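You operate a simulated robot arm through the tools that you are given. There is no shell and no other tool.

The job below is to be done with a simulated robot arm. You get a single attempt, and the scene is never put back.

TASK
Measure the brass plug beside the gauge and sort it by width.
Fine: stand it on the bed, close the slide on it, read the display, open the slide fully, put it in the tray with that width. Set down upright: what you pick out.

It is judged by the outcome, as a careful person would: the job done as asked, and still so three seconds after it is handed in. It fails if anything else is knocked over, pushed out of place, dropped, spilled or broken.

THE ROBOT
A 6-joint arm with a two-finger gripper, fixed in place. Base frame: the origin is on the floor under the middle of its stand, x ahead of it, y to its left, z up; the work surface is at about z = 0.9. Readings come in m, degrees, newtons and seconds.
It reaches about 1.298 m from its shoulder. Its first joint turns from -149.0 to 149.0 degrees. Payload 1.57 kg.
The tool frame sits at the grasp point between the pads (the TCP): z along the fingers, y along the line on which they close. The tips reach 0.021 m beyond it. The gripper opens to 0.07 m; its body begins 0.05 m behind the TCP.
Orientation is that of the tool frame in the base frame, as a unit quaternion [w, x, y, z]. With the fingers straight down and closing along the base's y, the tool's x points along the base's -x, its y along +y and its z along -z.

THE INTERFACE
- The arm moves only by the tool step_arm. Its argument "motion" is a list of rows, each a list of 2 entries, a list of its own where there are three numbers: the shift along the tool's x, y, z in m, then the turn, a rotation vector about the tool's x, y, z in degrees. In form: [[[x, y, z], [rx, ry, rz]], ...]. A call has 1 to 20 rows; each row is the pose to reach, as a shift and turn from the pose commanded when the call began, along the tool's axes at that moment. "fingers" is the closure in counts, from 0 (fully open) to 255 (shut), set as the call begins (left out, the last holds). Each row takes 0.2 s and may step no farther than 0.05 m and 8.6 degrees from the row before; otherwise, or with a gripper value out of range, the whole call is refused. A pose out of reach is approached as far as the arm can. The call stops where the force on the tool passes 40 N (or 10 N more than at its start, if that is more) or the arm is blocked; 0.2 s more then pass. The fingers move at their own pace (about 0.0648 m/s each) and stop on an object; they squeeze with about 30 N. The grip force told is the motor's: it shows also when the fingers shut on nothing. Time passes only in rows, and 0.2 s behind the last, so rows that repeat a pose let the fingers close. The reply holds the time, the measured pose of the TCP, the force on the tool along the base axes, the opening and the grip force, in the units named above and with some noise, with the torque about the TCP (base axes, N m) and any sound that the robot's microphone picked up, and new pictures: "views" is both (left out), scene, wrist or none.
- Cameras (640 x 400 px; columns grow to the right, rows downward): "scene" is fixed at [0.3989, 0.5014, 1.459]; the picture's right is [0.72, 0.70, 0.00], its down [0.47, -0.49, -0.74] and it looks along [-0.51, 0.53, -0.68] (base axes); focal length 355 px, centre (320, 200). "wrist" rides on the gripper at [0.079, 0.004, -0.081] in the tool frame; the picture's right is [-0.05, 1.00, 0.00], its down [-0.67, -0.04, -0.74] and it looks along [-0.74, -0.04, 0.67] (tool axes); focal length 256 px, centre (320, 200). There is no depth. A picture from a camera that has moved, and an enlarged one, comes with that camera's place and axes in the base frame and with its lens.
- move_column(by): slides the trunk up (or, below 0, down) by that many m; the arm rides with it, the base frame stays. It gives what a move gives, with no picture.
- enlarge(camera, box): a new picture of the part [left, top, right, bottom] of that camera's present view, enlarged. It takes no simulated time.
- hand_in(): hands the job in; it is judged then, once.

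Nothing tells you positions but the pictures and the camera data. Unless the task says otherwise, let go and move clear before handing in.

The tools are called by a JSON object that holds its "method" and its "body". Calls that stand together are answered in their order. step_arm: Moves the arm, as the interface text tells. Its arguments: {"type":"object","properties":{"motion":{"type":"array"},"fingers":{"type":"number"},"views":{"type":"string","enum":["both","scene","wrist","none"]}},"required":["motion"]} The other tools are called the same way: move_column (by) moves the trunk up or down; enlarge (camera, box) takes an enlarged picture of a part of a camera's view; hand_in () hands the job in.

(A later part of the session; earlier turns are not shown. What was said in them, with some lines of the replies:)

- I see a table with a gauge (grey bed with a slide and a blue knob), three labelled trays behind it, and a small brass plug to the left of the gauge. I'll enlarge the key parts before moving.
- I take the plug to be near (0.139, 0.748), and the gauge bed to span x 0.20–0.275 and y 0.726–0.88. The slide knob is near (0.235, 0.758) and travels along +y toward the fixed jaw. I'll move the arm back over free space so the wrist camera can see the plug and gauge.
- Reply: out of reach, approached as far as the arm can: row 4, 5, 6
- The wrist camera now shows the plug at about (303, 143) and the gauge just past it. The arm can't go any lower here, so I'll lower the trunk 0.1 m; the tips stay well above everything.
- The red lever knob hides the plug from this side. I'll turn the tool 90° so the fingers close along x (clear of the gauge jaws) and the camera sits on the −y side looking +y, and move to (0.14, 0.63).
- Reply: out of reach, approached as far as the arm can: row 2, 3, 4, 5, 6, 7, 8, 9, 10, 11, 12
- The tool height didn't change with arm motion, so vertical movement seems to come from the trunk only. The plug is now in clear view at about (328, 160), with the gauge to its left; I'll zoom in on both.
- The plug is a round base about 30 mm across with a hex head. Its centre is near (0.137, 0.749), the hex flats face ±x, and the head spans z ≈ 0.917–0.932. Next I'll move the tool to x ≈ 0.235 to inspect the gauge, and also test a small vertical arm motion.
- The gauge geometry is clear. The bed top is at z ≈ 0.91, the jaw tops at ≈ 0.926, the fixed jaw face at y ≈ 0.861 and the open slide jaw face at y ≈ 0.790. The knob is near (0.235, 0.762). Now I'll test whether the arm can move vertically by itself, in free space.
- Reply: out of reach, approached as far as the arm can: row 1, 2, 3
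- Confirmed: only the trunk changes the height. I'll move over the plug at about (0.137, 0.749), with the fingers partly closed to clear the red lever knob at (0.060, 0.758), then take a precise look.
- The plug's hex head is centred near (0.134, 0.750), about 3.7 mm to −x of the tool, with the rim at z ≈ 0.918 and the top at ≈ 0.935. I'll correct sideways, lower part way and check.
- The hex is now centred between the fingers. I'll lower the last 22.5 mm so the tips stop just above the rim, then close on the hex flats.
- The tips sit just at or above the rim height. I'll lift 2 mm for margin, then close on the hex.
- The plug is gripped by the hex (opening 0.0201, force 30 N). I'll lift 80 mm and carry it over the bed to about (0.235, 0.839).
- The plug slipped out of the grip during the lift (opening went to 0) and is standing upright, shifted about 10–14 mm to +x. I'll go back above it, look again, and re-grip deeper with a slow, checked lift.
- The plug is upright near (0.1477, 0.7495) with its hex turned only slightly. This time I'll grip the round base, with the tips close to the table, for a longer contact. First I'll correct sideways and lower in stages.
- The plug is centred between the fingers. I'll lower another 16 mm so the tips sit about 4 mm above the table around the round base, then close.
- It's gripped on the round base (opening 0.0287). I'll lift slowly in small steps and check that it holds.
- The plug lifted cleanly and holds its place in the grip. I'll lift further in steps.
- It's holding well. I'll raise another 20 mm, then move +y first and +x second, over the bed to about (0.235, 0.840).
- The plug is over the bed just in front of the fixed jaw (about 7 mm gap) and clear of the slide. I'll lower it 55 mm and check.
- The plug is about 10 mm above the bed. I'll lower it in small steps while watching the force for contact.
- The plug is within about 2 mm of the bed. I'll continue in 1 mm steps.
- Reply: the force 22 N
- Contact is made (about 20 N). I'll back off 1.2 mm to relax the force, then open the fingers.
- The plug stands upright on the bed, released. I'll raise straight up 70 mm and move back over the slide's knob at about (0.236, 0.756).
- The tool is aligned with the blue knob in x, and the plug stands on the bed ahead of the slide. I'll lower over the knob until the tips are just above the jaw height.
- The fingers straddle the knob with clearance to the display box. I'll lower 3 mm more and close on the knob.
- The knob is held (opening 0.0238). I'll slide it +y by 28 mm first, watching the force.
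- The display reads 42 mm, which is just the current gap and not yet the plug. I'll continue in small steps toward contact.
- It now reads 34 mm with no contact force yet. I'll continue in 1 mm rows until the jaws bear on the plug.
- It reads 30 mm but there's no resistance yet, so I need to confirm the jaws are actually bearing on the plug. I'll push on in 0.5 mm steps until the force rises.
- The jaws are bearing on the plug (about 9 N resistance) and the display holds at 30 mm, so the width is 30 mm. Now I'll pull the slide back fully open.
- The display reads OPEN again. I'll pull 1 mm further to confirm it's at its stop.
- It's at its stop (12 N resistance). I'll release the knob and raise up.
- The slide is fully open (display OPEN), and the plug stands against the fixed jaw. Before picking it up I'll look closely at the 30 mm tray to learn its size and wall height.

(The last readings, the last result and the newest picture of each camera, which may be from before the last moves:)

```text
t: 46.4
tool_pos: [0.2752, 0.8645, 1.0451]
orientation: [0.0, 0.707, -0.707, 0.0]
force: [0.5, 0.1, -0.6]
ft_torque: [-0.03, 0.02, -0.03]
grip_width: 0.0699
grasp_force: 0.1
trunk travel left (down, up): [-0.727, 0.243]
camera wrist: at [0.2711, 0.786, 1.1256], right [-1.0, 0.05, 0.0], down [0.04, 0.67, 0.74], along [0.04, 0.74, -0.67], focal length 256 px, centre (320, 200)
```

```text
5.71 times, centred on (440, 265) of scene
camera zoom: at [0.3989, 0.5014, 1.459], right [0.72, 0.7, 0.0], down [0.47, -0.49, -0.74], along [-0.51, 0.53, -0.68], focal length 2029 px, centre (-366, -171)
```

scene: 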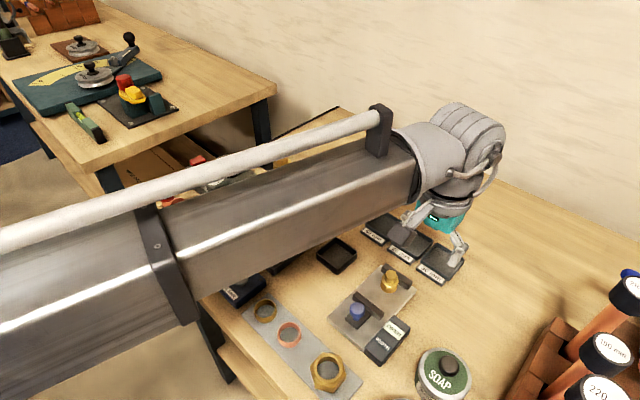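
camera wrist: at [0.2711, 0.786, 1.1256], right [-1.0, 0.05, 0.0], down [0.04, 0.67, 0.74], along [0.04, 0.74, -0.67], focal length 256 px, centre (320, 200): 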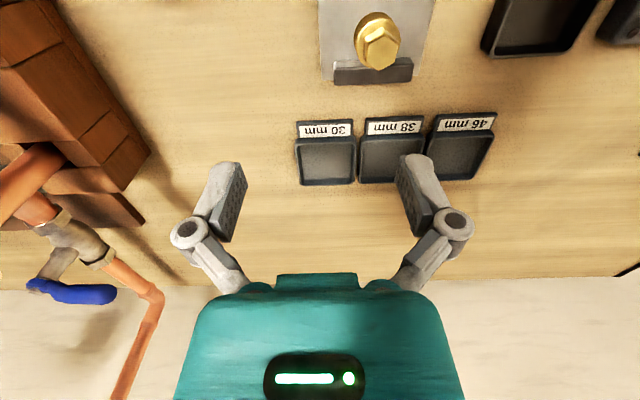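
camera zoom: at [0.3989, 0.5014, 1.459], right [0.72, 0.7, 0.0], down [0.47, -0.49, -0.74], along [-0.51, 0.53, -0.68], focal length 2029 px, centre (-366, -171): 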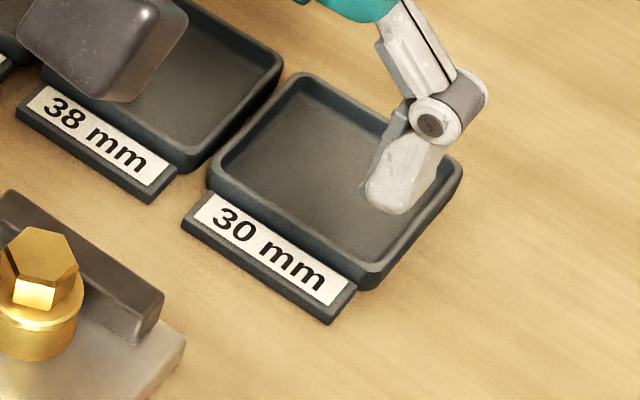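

The 30 mm tray is centred near (0.274, 0.968), about 60 mm square, with wall tops at z ≈ 0.910–0.911 and the floor at ≈ 0.902. I'll return above the plug and align for a grip on its round base, with the tips high enough to clear the tray walls later.

{"method": "step_arm", "body": {"motion": [[[0.01, 0.02, 0], [0, 0, 0]], [[0.019, 0.04, 0], [0, 0, 0]], [[0.019, 0.04, 0], [0, 0, 0]]], "fingers": 92, "views": "none"}}

{"method": "move_column", "body": {"by": -0.04}}

{"method": "enlarge", "body": {"camera": "wrist", "box": [220, 60, 420, 200]}}

{"method": "enlarge", "body": {"camera": "scene", "box": [340, 240, 440, 330]}}

```text
t: 47.2
tool_pos: [0.2359, 0.8455, 1.0454]
orientation: [0.0, -0.707, 0.707, 0.0]
force: [-0.2, 0.6, -1.2]
ft_torque: [-0.01, -0.02, 0.0]
grip_width: 0.0446
grasp_force: 0.0
trunk travel left (down, up): [-0.727, 0.243]
```

```text
t: 48.1
tool_pos: [0.2349, 0.8455, 1.0066]
orientation: [0.0, 0.707, -0.707, -0.001]
force: [-0.2, 0.2, -0.9]
ft_torque: [0.0, 0.02, 0.0]
grip_width: 0.0448
grasp_force: 0.1
trunk travel left (down, up): [-0.687, 0.283]
```

```text
2.86 times, centred on (320, 130) of wrist
camera zoom: at [0.231, 0.7674, 1.0857], right [-1.0, 0.05, 0.0], down [0.04, 0.67, 0.74], along [0.04, 0.74, -0.67], focal length 731 px, centre (320, 400)
```

zoom: 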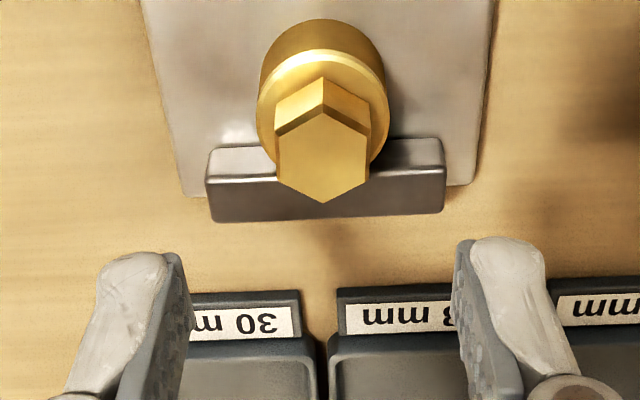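

```text
4.44 times, centred on (390, 285) of scene
camera zoom: at [0.3989, 0.5014, 1.459], right [0.72, 0.7, 0.0], down [0.47, -0.49, -0.74], along [-0.51, 0.53, -0.68], focal length 1578 px, centre (9, -178)
```

zoom: 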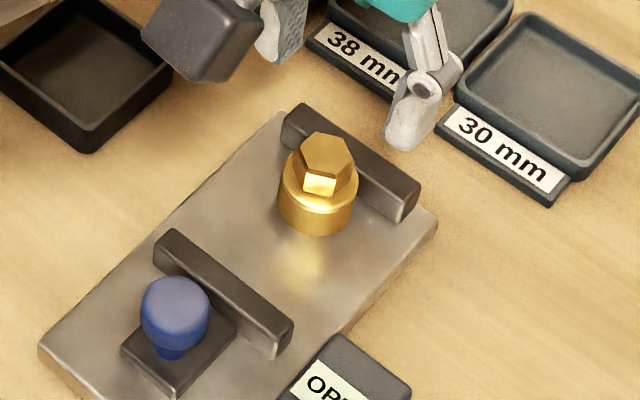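

The plug is centred under the tool. I'll lower in two stages so the tips end about 7 mm above the bed around the round base.

{"method": "move_column", "body": {"by": -0.05}}

{"method": "enlarge", "body": {"camera": "wrist", "box": [220, 60, 420, 200]}}

{"method": "move_column", "body": {"by": -0.016}}

{"method": "enlarge", "body": {"camera": "scene", "box": [340, 240, 440, 330]}}

{"method": "enlarge", "body": {"camera": "wrist", "box": [220, 60, 420, 200]}}

```text
t: 49.0
tool_pos: [0.2353, 0.8455, 0.9563]
orientation: [0.0, 0.708, -0.707, 0.0]
force: [0.7, -0.1, 0.5]
ft_torque: [0.02, 0.01, 0.03]
grip_width: 0.0447
grasp_force: 0.1
trunk travel left (down, up): [-0.637, 0.333]
```

```text
2.86 times, centred on (320, 130) of wrist
camera zoom: at [0.231, 0.7674, 1.0357], right [-1.0, 0.05, 0.0], down [0.04, 0.67, 0.74], along [0.04, 0.74, -0.67], focal length 731 px, centre (320, 400)
```

zoom: 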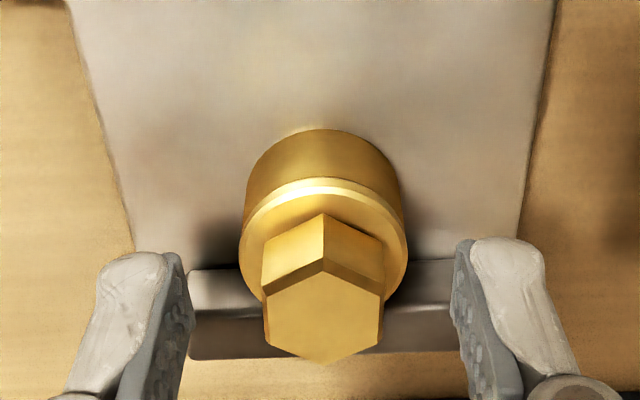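

```text
t: 49.6
tool_pos: [0.2353, 0.8469, 0.9403]
orientation: [0.001, 0.708, -0.706, 0.0]
force: [0.2, 0.6, -0.9]
ft_torque: [-0.01, 0.03, 0.0]
grip_width: 0.0447
grasp_force: 0.1
trunk travel left (down, up): [-0.621, 0.349]
```

```text
4.44 times, centred on (390, 285) of scene
camera zoom: at [0.3989, 0.5014, 1.459], right [0.72, 0.7, 0.0], down [0.47, -0.49, -0.74], along [-0.51, 0.53, -0.68], focal length 1578 px, centre (9, -178)
```

zoom: 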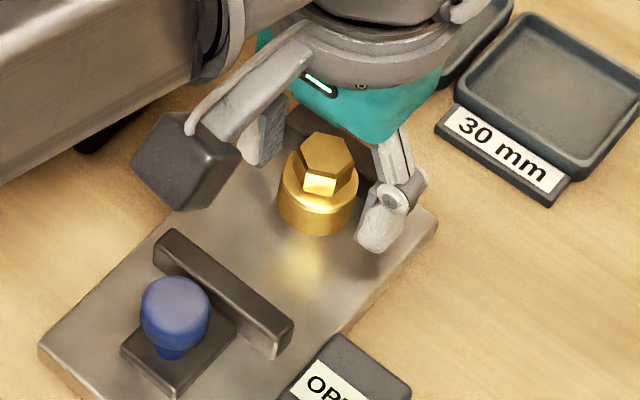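

```text
2.86 times, centred on (320, 130) of wrist
camera zoom: at [0.231, 0.7674, 1.0197], right [-1.0, 0.05, 0.0], down [0.04, 0.67, 0.74], along [0.04, 0.74, -0.67], focal length 731 px, centre (320, 400)
```

zoom: 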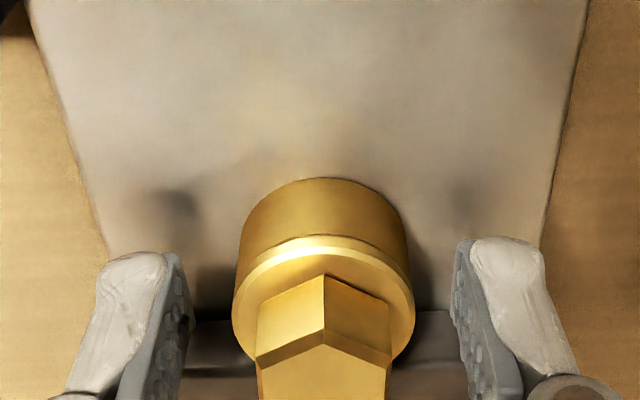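

The plug is centred and the fingers are clear of the jaw. I'll close on the round base, then lift 4 mm and wait to see whether it holds.

{"method": "step_arm", "body": {"motion": [[[0, 0, 0], [0, 0, 0]], [[0, 0, 0], [0, 0, 0]], [[0, 0, 0], [0, 0, 0]], [[0, 0, 0], [0, 0, 0]], [[0, 0, 0], [0, 0, 0]]], "fingers": 255, "views": "none"}}

{"method": "enlarge", "body": {"camera": "wrist", "box": [220, 60, 420, 200]}}

{"method": "move_column", "body": {"by": 0.004}}

{"method": "step_arm", "body": {"motion": [[[0, 0, 0], [0, 0, 0]], [[0, 0, 0], [0, 0, 0]], [[0, 0, 0], [0, 0, 0]], [[0, 0, 0], [0, 0, 0]]], "views": "none"}}

{"method": "enlarge", "body": {"camera": "wrist", "box": [220, 60, 420, 200]}}

```text
t: 50.8
tool_pos: [0.2351, 0.8463, 0.9396]
orientation: [0.001, -0.707, 0.708, 0.001]
force: [-1.6, 0.4, 1.6]
ft_torque: [-0.01, 0.04, -0.01]
grip_width: 0.0289
grasp_force: 29.5
trunk travel left (down, up): [-0.621, 0.349]
```

```text
2.86 times, centred on (320, 130) of wrist
camera zoom: at [0.231, 0.7674, 1.0197], right [-1.0, 0.05, 0.0], down [0.04, 0.67, 0.74], along [0.04, 0.74, -0.67], focal length 731 px, centre (320, 400)
```

zoom: 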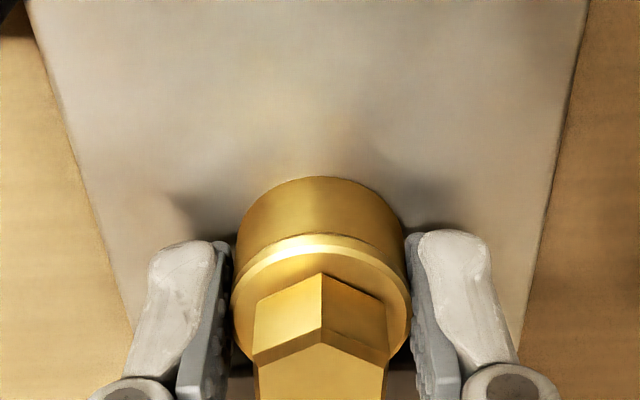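

```text
t: 51.3
tool_pos: [0.2354, 0.8468, 0.944]
orientation: [0.001, -0.706, 0.708, 0.0]
force: [0.6, -0.1, -0.5]
ft_torque: [0.0, 0.0, 0.0]
grip_width: 0.0289
grasp_force: 29.7
trunk travel left (down, up): [-0.625, 0.345]
```

```text
t: 52.3
tool_pos: [0.2356, 0.8465, 0.943]
orientation: [0.0, 0.707, -0.707, 0.0]
force: [-0.3, -0.4, -0.2]
ft_torque: [-0.02, 0.01, 0.02]
grip_width: 0.0289
grasp_force: 30.1
trunk travel left (down, up): [-0.625, 0.345]
```

```text
2.86 times, centred on (320, 130) of wrist
camera zoom: at [0.2311, 0.7675, 1.0236], right [-1.0, 0.05, 0.0], down [0.04, 0.67, 0.74], along [0.04, 0.74, -0.67], focal length 731 px, centre (320, 400)
```

zoom: 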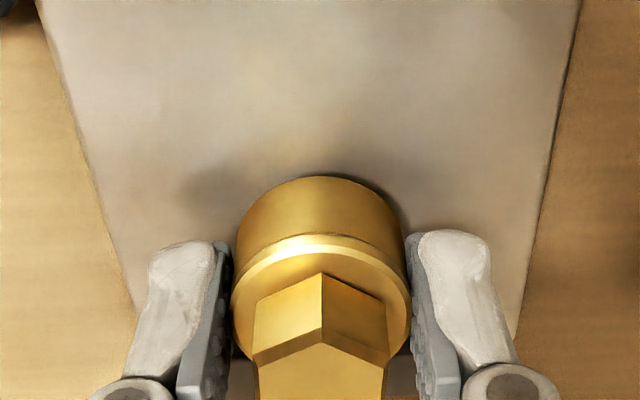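

The grip holds with no slip. I'll lift in two more steps and check.

{"method": "move_column", "body": {"by": 0.012}}

{"method": "enlarge", "body": {"camera": "wrist", "box": [220, 60, 420, 200]}}

{"method": "move_column", "body": {"by": 0.02}}

{"method": "step_arm", "body": {"motion": [[[0, 0, 0], [0, 0, 0]], [[0, 0, 0], [0, 0, 0]]], "views": "none"}}

{"method": "enlarge", "body": {"camera": "wrist", "box": [220, 60, 420, 200]}}

```text
t: 52.9
tool_pos: [0.2339, 0.8461, 0.9564]
orientation: [-0.001, 0.707, -0.707, 0.0]
force: [0.2, 0.3, 0.2]
ft_torque: [-0.04, 0.01, 0.01]
grip_width: 0.0287
grasp_force: 30.0
trunk travel left (down, up): [-0.637, 0.333]
```

```text
2.86 times, centred on (320, 130) of wrist
camera zoom: at [0.2312, 0.7676, 1.0356], right [-1.0, 0.05, 0.0], down [0.04, 0.67, 0.74], along [0.04, 0.74, -0.67], focal length 731 px, centre (320, 400)
```

zoom: 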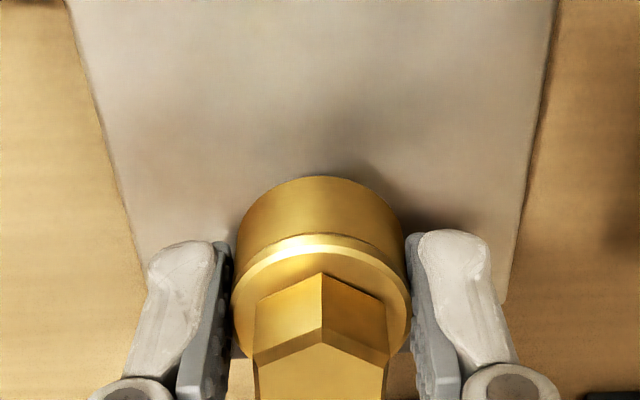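

```text
t: 53.6
tool_pos: [0.2346, 0.8454, 0.9762]
orientation: [0.0, 0.707, -0.707, 0.0]
force: [0.3, -0.4, -0.9]
ft_torque: [0.01, -0.01, 0.01]
grip_width: 0.0289
grasp_force: 29.8
trunk travel left (down, up): [-0.657, 0.313]
```

```text
t: 54.2
tool_pos: [0.2353, 0.8462, 0.9755]
orientation: [0.0, 0.707, -0.707, 0.0]
force: [0.4, 1.0, -0.6]
ft_torque: [-0.03, -0.01, 0.01]
grip_width: 0.0289
grasp_force: 29.7
trunk travel left (down, up): [-0.657, 0.313]
```

```text
2.86 times, centred on (320, 130) of wrist
camera zoom: at [0.2311, 0.7675, 1.0556], right [-1.0, 0.05, 0.0], down [0.04, 0.67, 0.74], along [0.04, 0.74, -0.67], focal length 731 px, centre (320, 400)
```

zoom: 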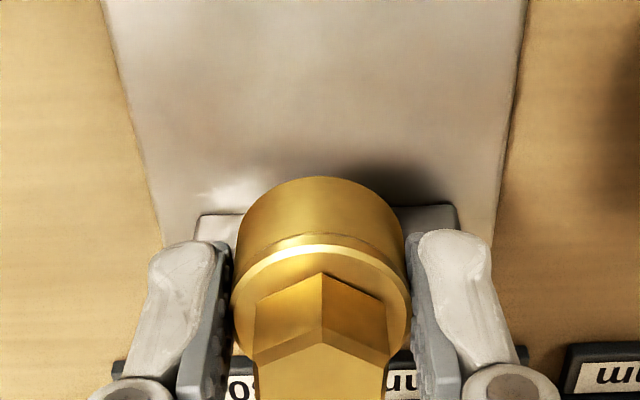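

The plug is steady in the grip, with its bottom at z ≈ 0.948, clear of the fixed jaw. I'll carry it to above the 30 mm tray at (0.274, 0.968).

{"method": "step_arm", "body": {"motion": [[[-0.015, -0.004, 0], [0, 0, 0]], [[-0.035, -0.011, 0], [0, 0, 0]], [[-0.055, -0.018, 0], [0, 0, 0]], [[-0.075, -0.025, 0], [0, 0, 0]], [[-0.095, -0.032, 0], [0, 0, 0]], [[-0.112, -0.037, 0], [0, 0, 0]], [[-0.122, -0.039, 0], [0, 0, 0]], [[-0.122, -0.039, 0], [0, 0, 0]]]}}

{"method": "enlarge", "body": {"camera": "scene", "box": [390, 210, 490, 300]}}

{"method": "enlarge", "body": {"camera": "wrist", "box": [220, 60, 420, 200]}}

```text
t: 56.0
tool_pos: [0.2733, 0.9682, 0.976]
orientation: [-0.001, -0.707, 0.707, -0.001]
force: [0.8, 0.1, 0.1]
ft_torque: [0.03, 0.02, 0.02]
grip_width: 0.0286
grasp_force: 29.7
trunk travel left (down, up): [-0.657, 0.313]
camera wrist: at [0.2704, 0.8896, 1.0556], right [-1.0, 0.05, 0.0], down [0.04, 0.67, 0.74], along [0.04, 0.74, -0.67], focal length 256 px, centre (320, 200)
```

scene: 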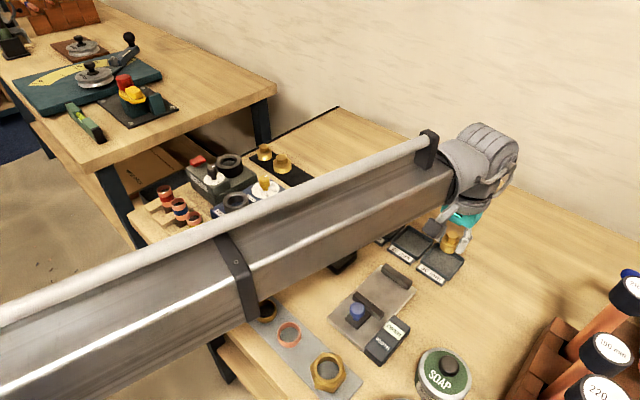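
wrist: 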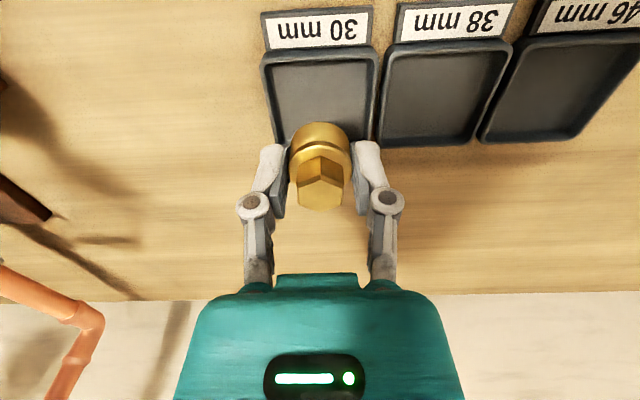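

```text
4.44 times, centred on (440, 255) of scene
camera zoom: at [0.3989, 0.5014, 1.459], right [0.72, 0.7, 0.0], down [0.47, -0.49, -0.74], along [-0.51, 0.53, -0.68], focal length 1578 px, centre (-213, -44)
```

zoom: 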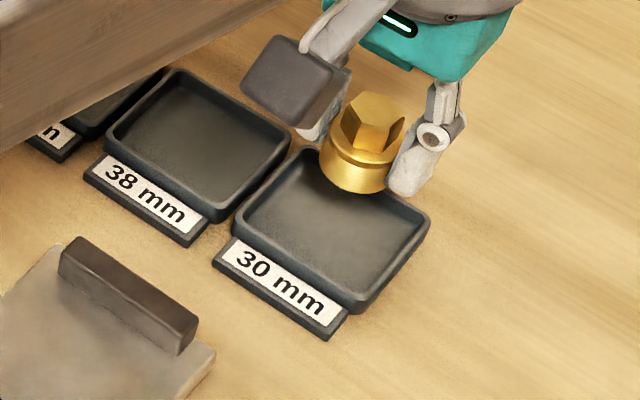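

```text
2.86 times, centred on (320, 130) of wrist
camera zoom: at [0.2704, 0.8896, 1.0556], right [-1.0, 0.05, 0.0], down [0.04, 0.67, 0.74], along [0.04, 0.74, -0.67], focal length 731 px, centre (320, 400)
```

zoom: 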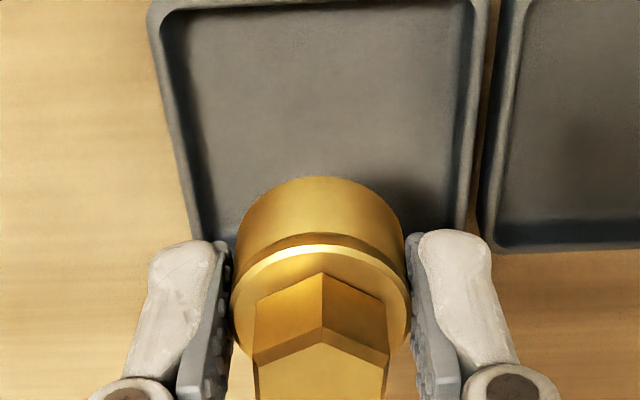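

The plug is over the 30 mm tray. I'll lower 35 mm first, then check tip and wall clearance.

{"method": "move_column", "body": {"by": -0.035}}

{"method": "enlarge", "body": {"camera": "scene", "box": [410, 220, 480, 285]}}

{"method": "enlarge", "body": {"camera": "wrist", "box": [220, 60, 420, 200]}}

```text
t: 56.8
tool_pos: [0.2748, 0.9674, 0.9404]
orientation: [0.0, -0.707, 0.707, 0.0]
force: [0.1, -0.7, -0.9]
ft_torque: [0.0, -0.03, 0.03]
grip_width: 0.0287
grasp_force: 30.2
trunk travel left (down, up): [-0.622, 0.348]
```

```text
6.15 times, centred on (445, 252) of scene
camera zoom: at [0.3989, 0.5014, 1.459], right [0.72, 0.7, 0.0], down [0.47, -0.49, -0.74], along [-0.51, 0.53, -0.68], focal length 2185 px, centre (-449, -123)
```

zoom: 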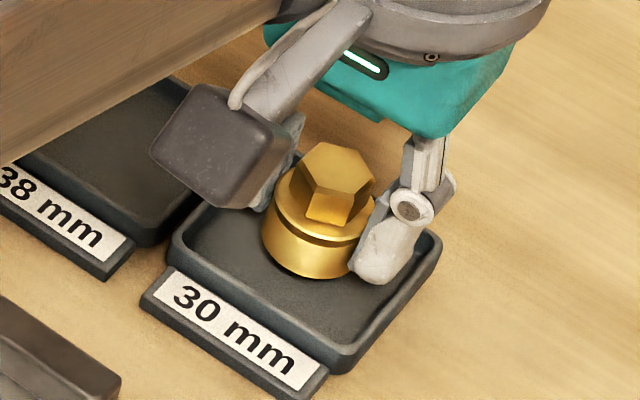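

```text
2.86 times, centred on (320, 130) of wrist
camera zoom: at [0.2703, 0.8894, 1.0207], right [-1.0, 0.05, 0.0], down [0.04, 0.67, 0.74], along [0.04, 0.74, -0.67], focal length 731 px, centre (320, 400)
```

zoom: 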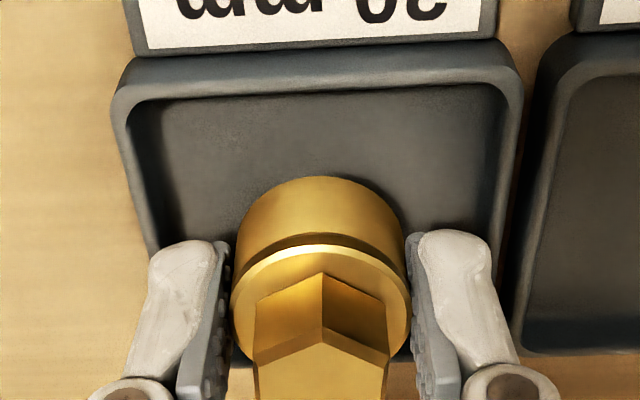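

Everything is centred. I'll lower another 6 mm and check the tips against the wall top.

{"method": "move_column", "body": {"by": -0.006}}

{"method": "enlarge", "body": {"camera": "scene", "box": [425, 235, 475, 285]}}

{"method": "enlarge", "body": {"camera": "wrist", "box": [260, 100, 380, 180]}}

```text
t: 57.4
tool_pos: [0.2749, 0.9678, 0.9352]
orientation: [-0.001, 0.707, -0.707, 0.001]
force: [-0.4, -0.8, -1.1]
ft_torque: [-0.02, 0.0, 0.01]
grip_width: 0.0288
grasp_force: 30.4
trunk travel left (down, up): [-0.616, 0.354]
```

```text
8.00 times, centred on (450, 260) of scene
camera zoom: at [0.3989, 0.5014, 1.459], right [0.72, 0.7, 0.0], down [0.47, -0.49, -0.74], along [-0.51, 0.53, -0.68], focal length 2841 px, centre (-720, -280)
```

zoom: 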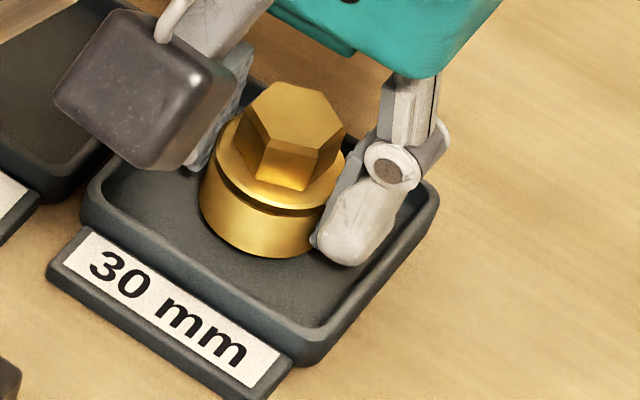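

```text
5.00 times, centred on (320, 140) of wrist
camera zoom: at [0.2703, 0.8895, 1.0146], right [-1.0, 0.05, 0.0], down [0.04, 0.67, 0.74], along [0.04, 0.74, -0.67], focal length 1280 px, centre (320, 500)
```

zoom: 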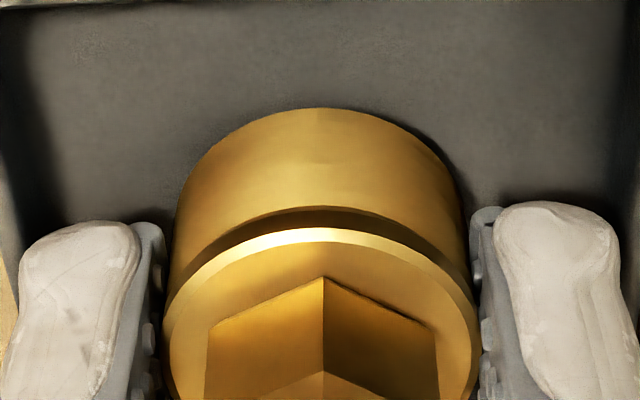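

The tips are at z ≈ 0.914 and the plug's bottom is about 3–4 mm above the tray floor. I'll lower 1 mm more, staying just above the wall tops, then open only slightly to set it down.

{"method": "move_column", "body": {"by": -0.001}}

{"method": "step_arm", "body": {"motion": [[[0, 0, 0], [0, 0, 0]], [[0, 0, 0], [0, 0, 0]], [[0, 0, 0], [0, 0, 0]]], "fingers": 126}}

{"method": "enlarge", "body": {"camera": "scene", "box": [425, 235, 475, 285]}}

{"method": "enlarge", "body": {"camera": "wrist", "box": [220, 60, 420, 200]}}

```text
t: 57.9
tool_pos: [0.275, 0.9679, 0.9343]
orientation: [0.0, -0.707, 0.707, 0.0]
force: [-0.8, -0.4, -0.9]
ft_torque: [-0.01, 0.02, -0.04]
grip_width: 0.0288
grasp_force: 29.5
trunk travel left (down, up): [-0.615, 0.355]
```

```text
t: 58.7
tool_pos: [0.2742, 0.9682, 0.9338]
orientation: [-0.001, 0.708, -0.706, 0.001]
force: [-0.2, 0.6, -1.5]
ft_torque: [0.01, -0.02, -0.02]
grip_width: 0.0351
grasp_force: 0.3
trunk travel left (down, up): [-0.615, 0.355]
camera wrist: at [0.2704, 0.8895, 1.0136], right [-1.0, 0.05, 0.0], down [0.04, 0.67, 0.74], along [0.04, 0.74, -0.67], focal length 256 px, centre (320, 200)
```

scene: 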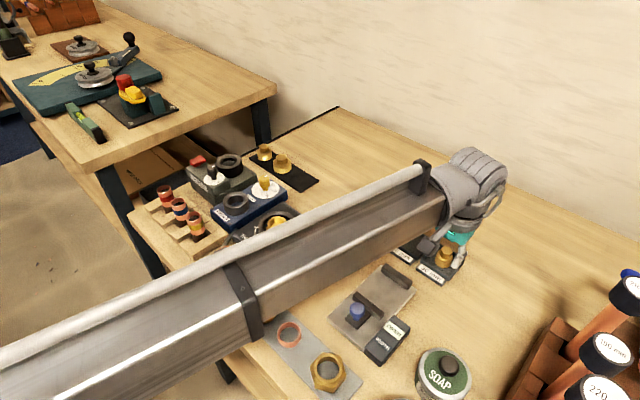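
wrist: 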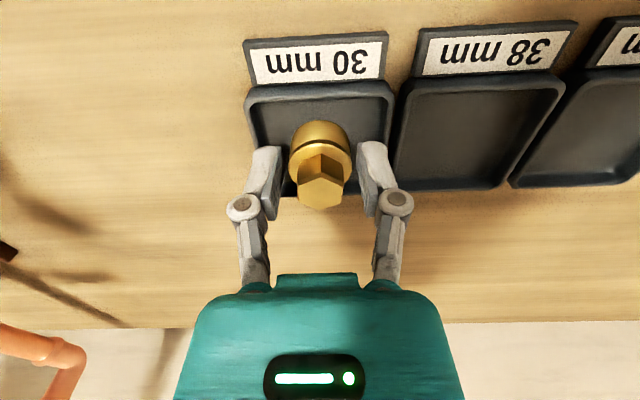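

```text
8.00 times, centred on (450, 260) of scene
camera zoom: at [0.3989, 0.5014, 1.459], right [0.72, 0.7, 0.0], down [0.47, -0.49, -0.74], along [-0.51, 0.53, -0.68], focal length 2841 px, centre (-720, -280)
```

zoom: 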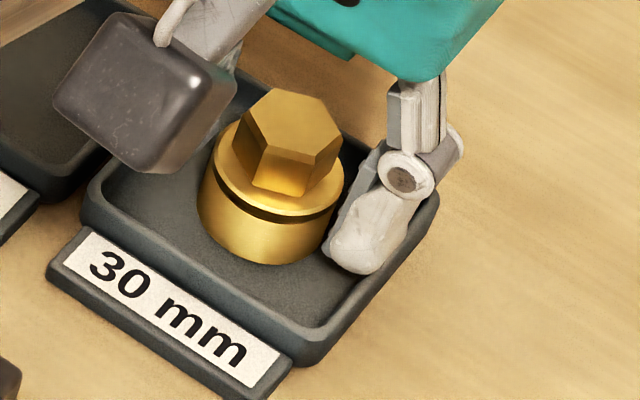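

```text
2.86 times, centred on (320, 130) of wrist
camera zoom: at [0.2704, 0.8895, 1.0136], right [-1.0, 0.05, 0.0], down [0.04, 0.67, 0.74], along [0.04, 0.74, -0.67], focal length 731 px, centre (320, 400)
```

zoom: 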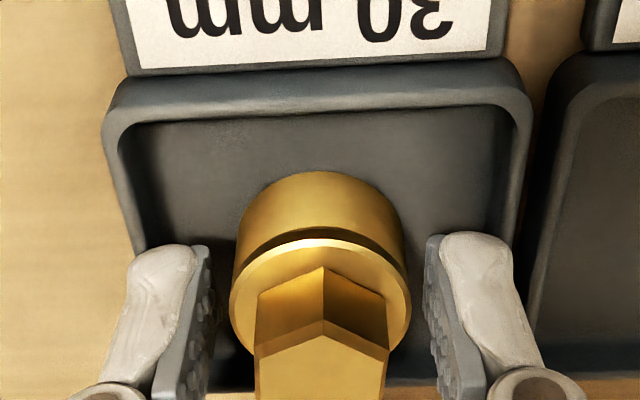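

The plug stands upright in the 30 mm tray, released. I'll raise straight up, open slightly more, and check.

{"method": "move_column", "body": {"by": 0.04}}

{"method": "move_column", "body": {"by": 0.06}}

{"method": "enlarge", "body": {"camera": "scene", "box": [410, 220, 490, 290]}}

{"method": "enlarge", "body": {"camera": "wrist", "box": [220, 40, 420, 200]}}

```text
t: 59.5
tool_pos: [0.2733, 0.9695, 0.9736]
orientation: [0.0, -0.707, 0.707, 0.0]
force: [-0.4, 0.5, 0.0]
ft_torque: [0.04, -0.01, -0.02]
grip_width: 0.0356
grasp_force: 0.2
trunk travel left (down, up): [-0.655, 0.315]
```

```text
t: 60.5
tool_pos: [0.2755, 0.9688, 1.0337]
orientation: [0.0, -0.706, 0.708, -0.001]
force: [0.2, 0.7, 0.7]
ft_torque: [0.02, -0.01, -0.01]
grip_width: 0.0353
grasp_force: 0.1
trunk travel left (down, up): [-0.715, 0.255]
```

```text
5.71 times, centred on (450, 255) of scene
camera zoom: at [0.3989, 0.5014, 1.459], right [0.72, 0.7, 0.0], down [0.47, -0.49, -0.74], along [-0.51, 0.53, -0.68], focal length 2029 px, centre (-423, -114)
```

zoom: 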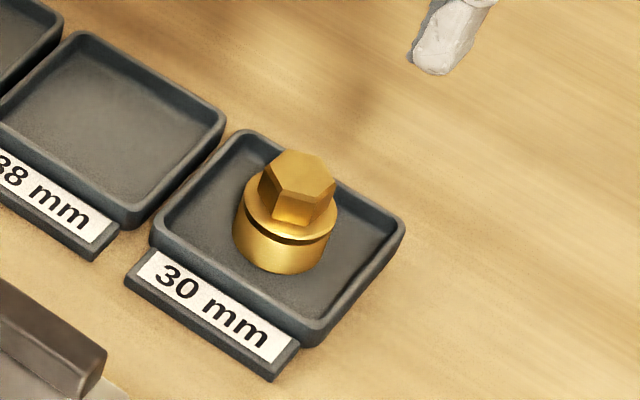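

```text
2.50 times, centred on (320, 120) of wrist
camera zoom: at [0.2704, 0.8897, 1.1135], right [-1.0, 0.05, 0.0], down [0.04, 0.67, 0.74], along [0.04, 0.74, -0.67], focal length 640 px, centre (320, 400)
```

zoom: 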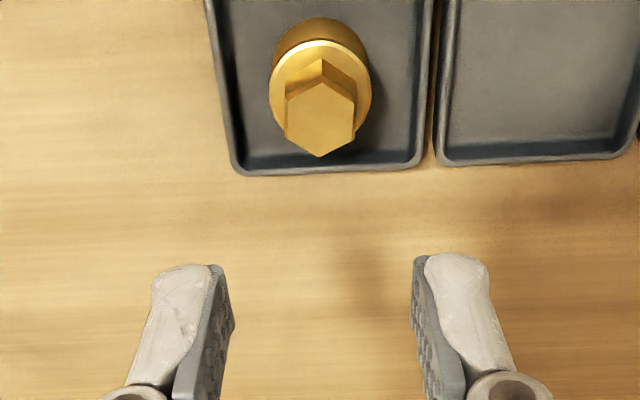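

The plug stands upright in the 30 mm tray and the gripper is clear. I'll raise a little and back the arm off so I can check the whole scene before handing in.

{"method": "move_column", "body": {"by": 0.08}}

{"method": "step_arm", "body": {"motion": [[[0.04, 0.02, 0], [0, 0, 0]], [[0.08, 0.05, 0], [0, 0, 0]], [[0.12, 0.08, 0], [0, 0, 0]], [[0.16, 0.11, 0], [0, 0, 0]], [[0.2, 0.14, 0], [0, 0, 0]], [[0.24, 0.17, 0], [0, 0, 0]], [[0.24, 0.17, 0], [0, 0, 0]]]}}

{"method": "enlarge", "body": {"camera": "scene", "box": [240, 200, 480, 370]}}

```text
t: 61.7
tool_pos: [0.2738, 0.9684, 1.1142]
orientation: [0.0, -0.707, 0.707, 0.001]
force: [0.8, 0.3, 0.7]
ft_torque: [0.03, 0.06, 0.0]
grip_width: 0.0351
grasp_force: 0.0
trunk travel left (down, up): [-0.795, 0.175]
```

```text
t: 63.3
tool_pos: [0.1045, 0.7283, 1.1146]
orientation: [0.0, 0.707, -0.707, -0.001]
force: [0.0, 0.4, 0.0]
ft_torque: [-0.04, -0.01, -0.02]
grip_width: 0.0355
grasp_force: 0.1
out of reach, approached as far as the arm can: row 4
trunk travel left (down, up): [-0.795, 0.175]
camera wrist: at [0.0998, 0.6496, 1.1936], right [-1.0, 0.05, 0.0], down [0.04, 0.67, 0.74], along [0.04, 0.74, -0.67], focal length 256 px, centre (320, 200)
```

scene: 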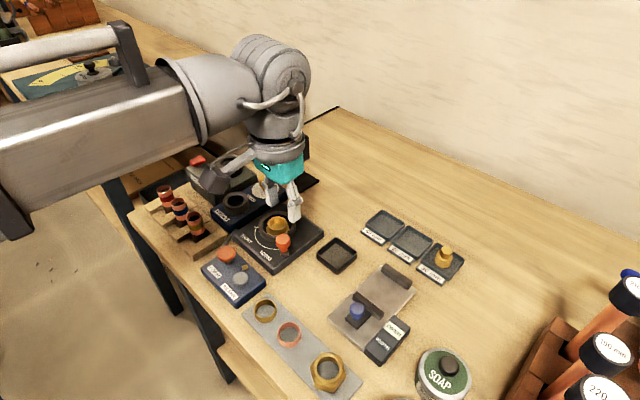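
wrist: 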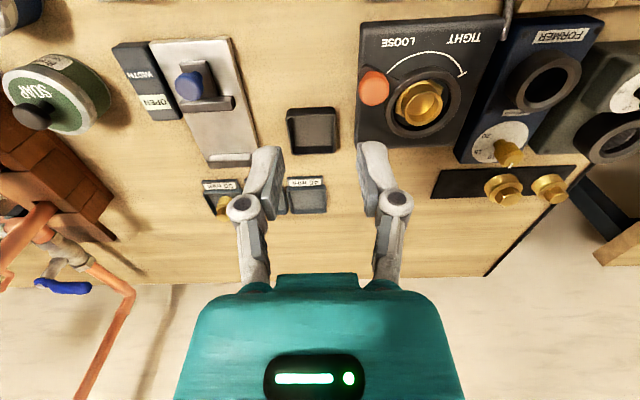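

```text
2.35 times, centred on (360, 285) of scene
camera zoom: at [0.3989, 0.5014, 1.459], right [0.72, 0.7, 0.0], down [0.47, -0.49, -0.74], along [-0.51, 0.53, -0.68], focal length 836 px, centre (226, 0)
```

zoom: 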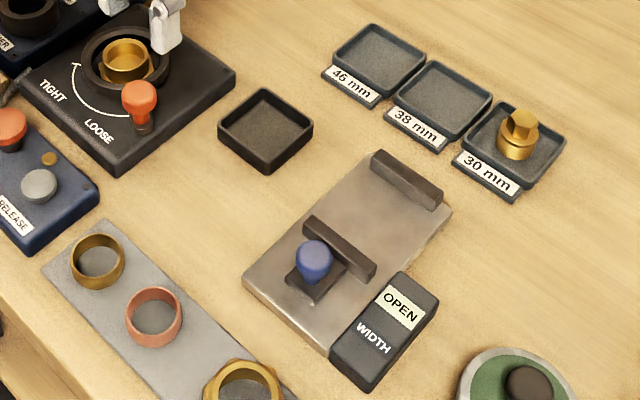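

The plug stands upright in the 30 mm tray, the slide is fully open with the display reading OPEN, and everything else is where it started. The gripper is clear, so I'm handing in.

{"method": "hand_in", "body": {}}

```text
The job is handed in.
```

The brass plug measured 30 mm on the gauge, and it now stands upright in the 30 mm tray. The slide is back at its stop with the display reading OPEN.

- **First pick-up:** I first gripped the plug by its hex head, and it slipped out during the lift. It landed upright about 1 cm from where it had been. I then gripped it by the round base, and that held for the rest of the job.
- **Placing in the tray:** I let go with the plug an estimated 3 mm above the tray floor, so the fingers would not touch the walls. It settled upright.

In the last pictures nothing else had been moved or knocked over, and the arm was clear when I handed in.
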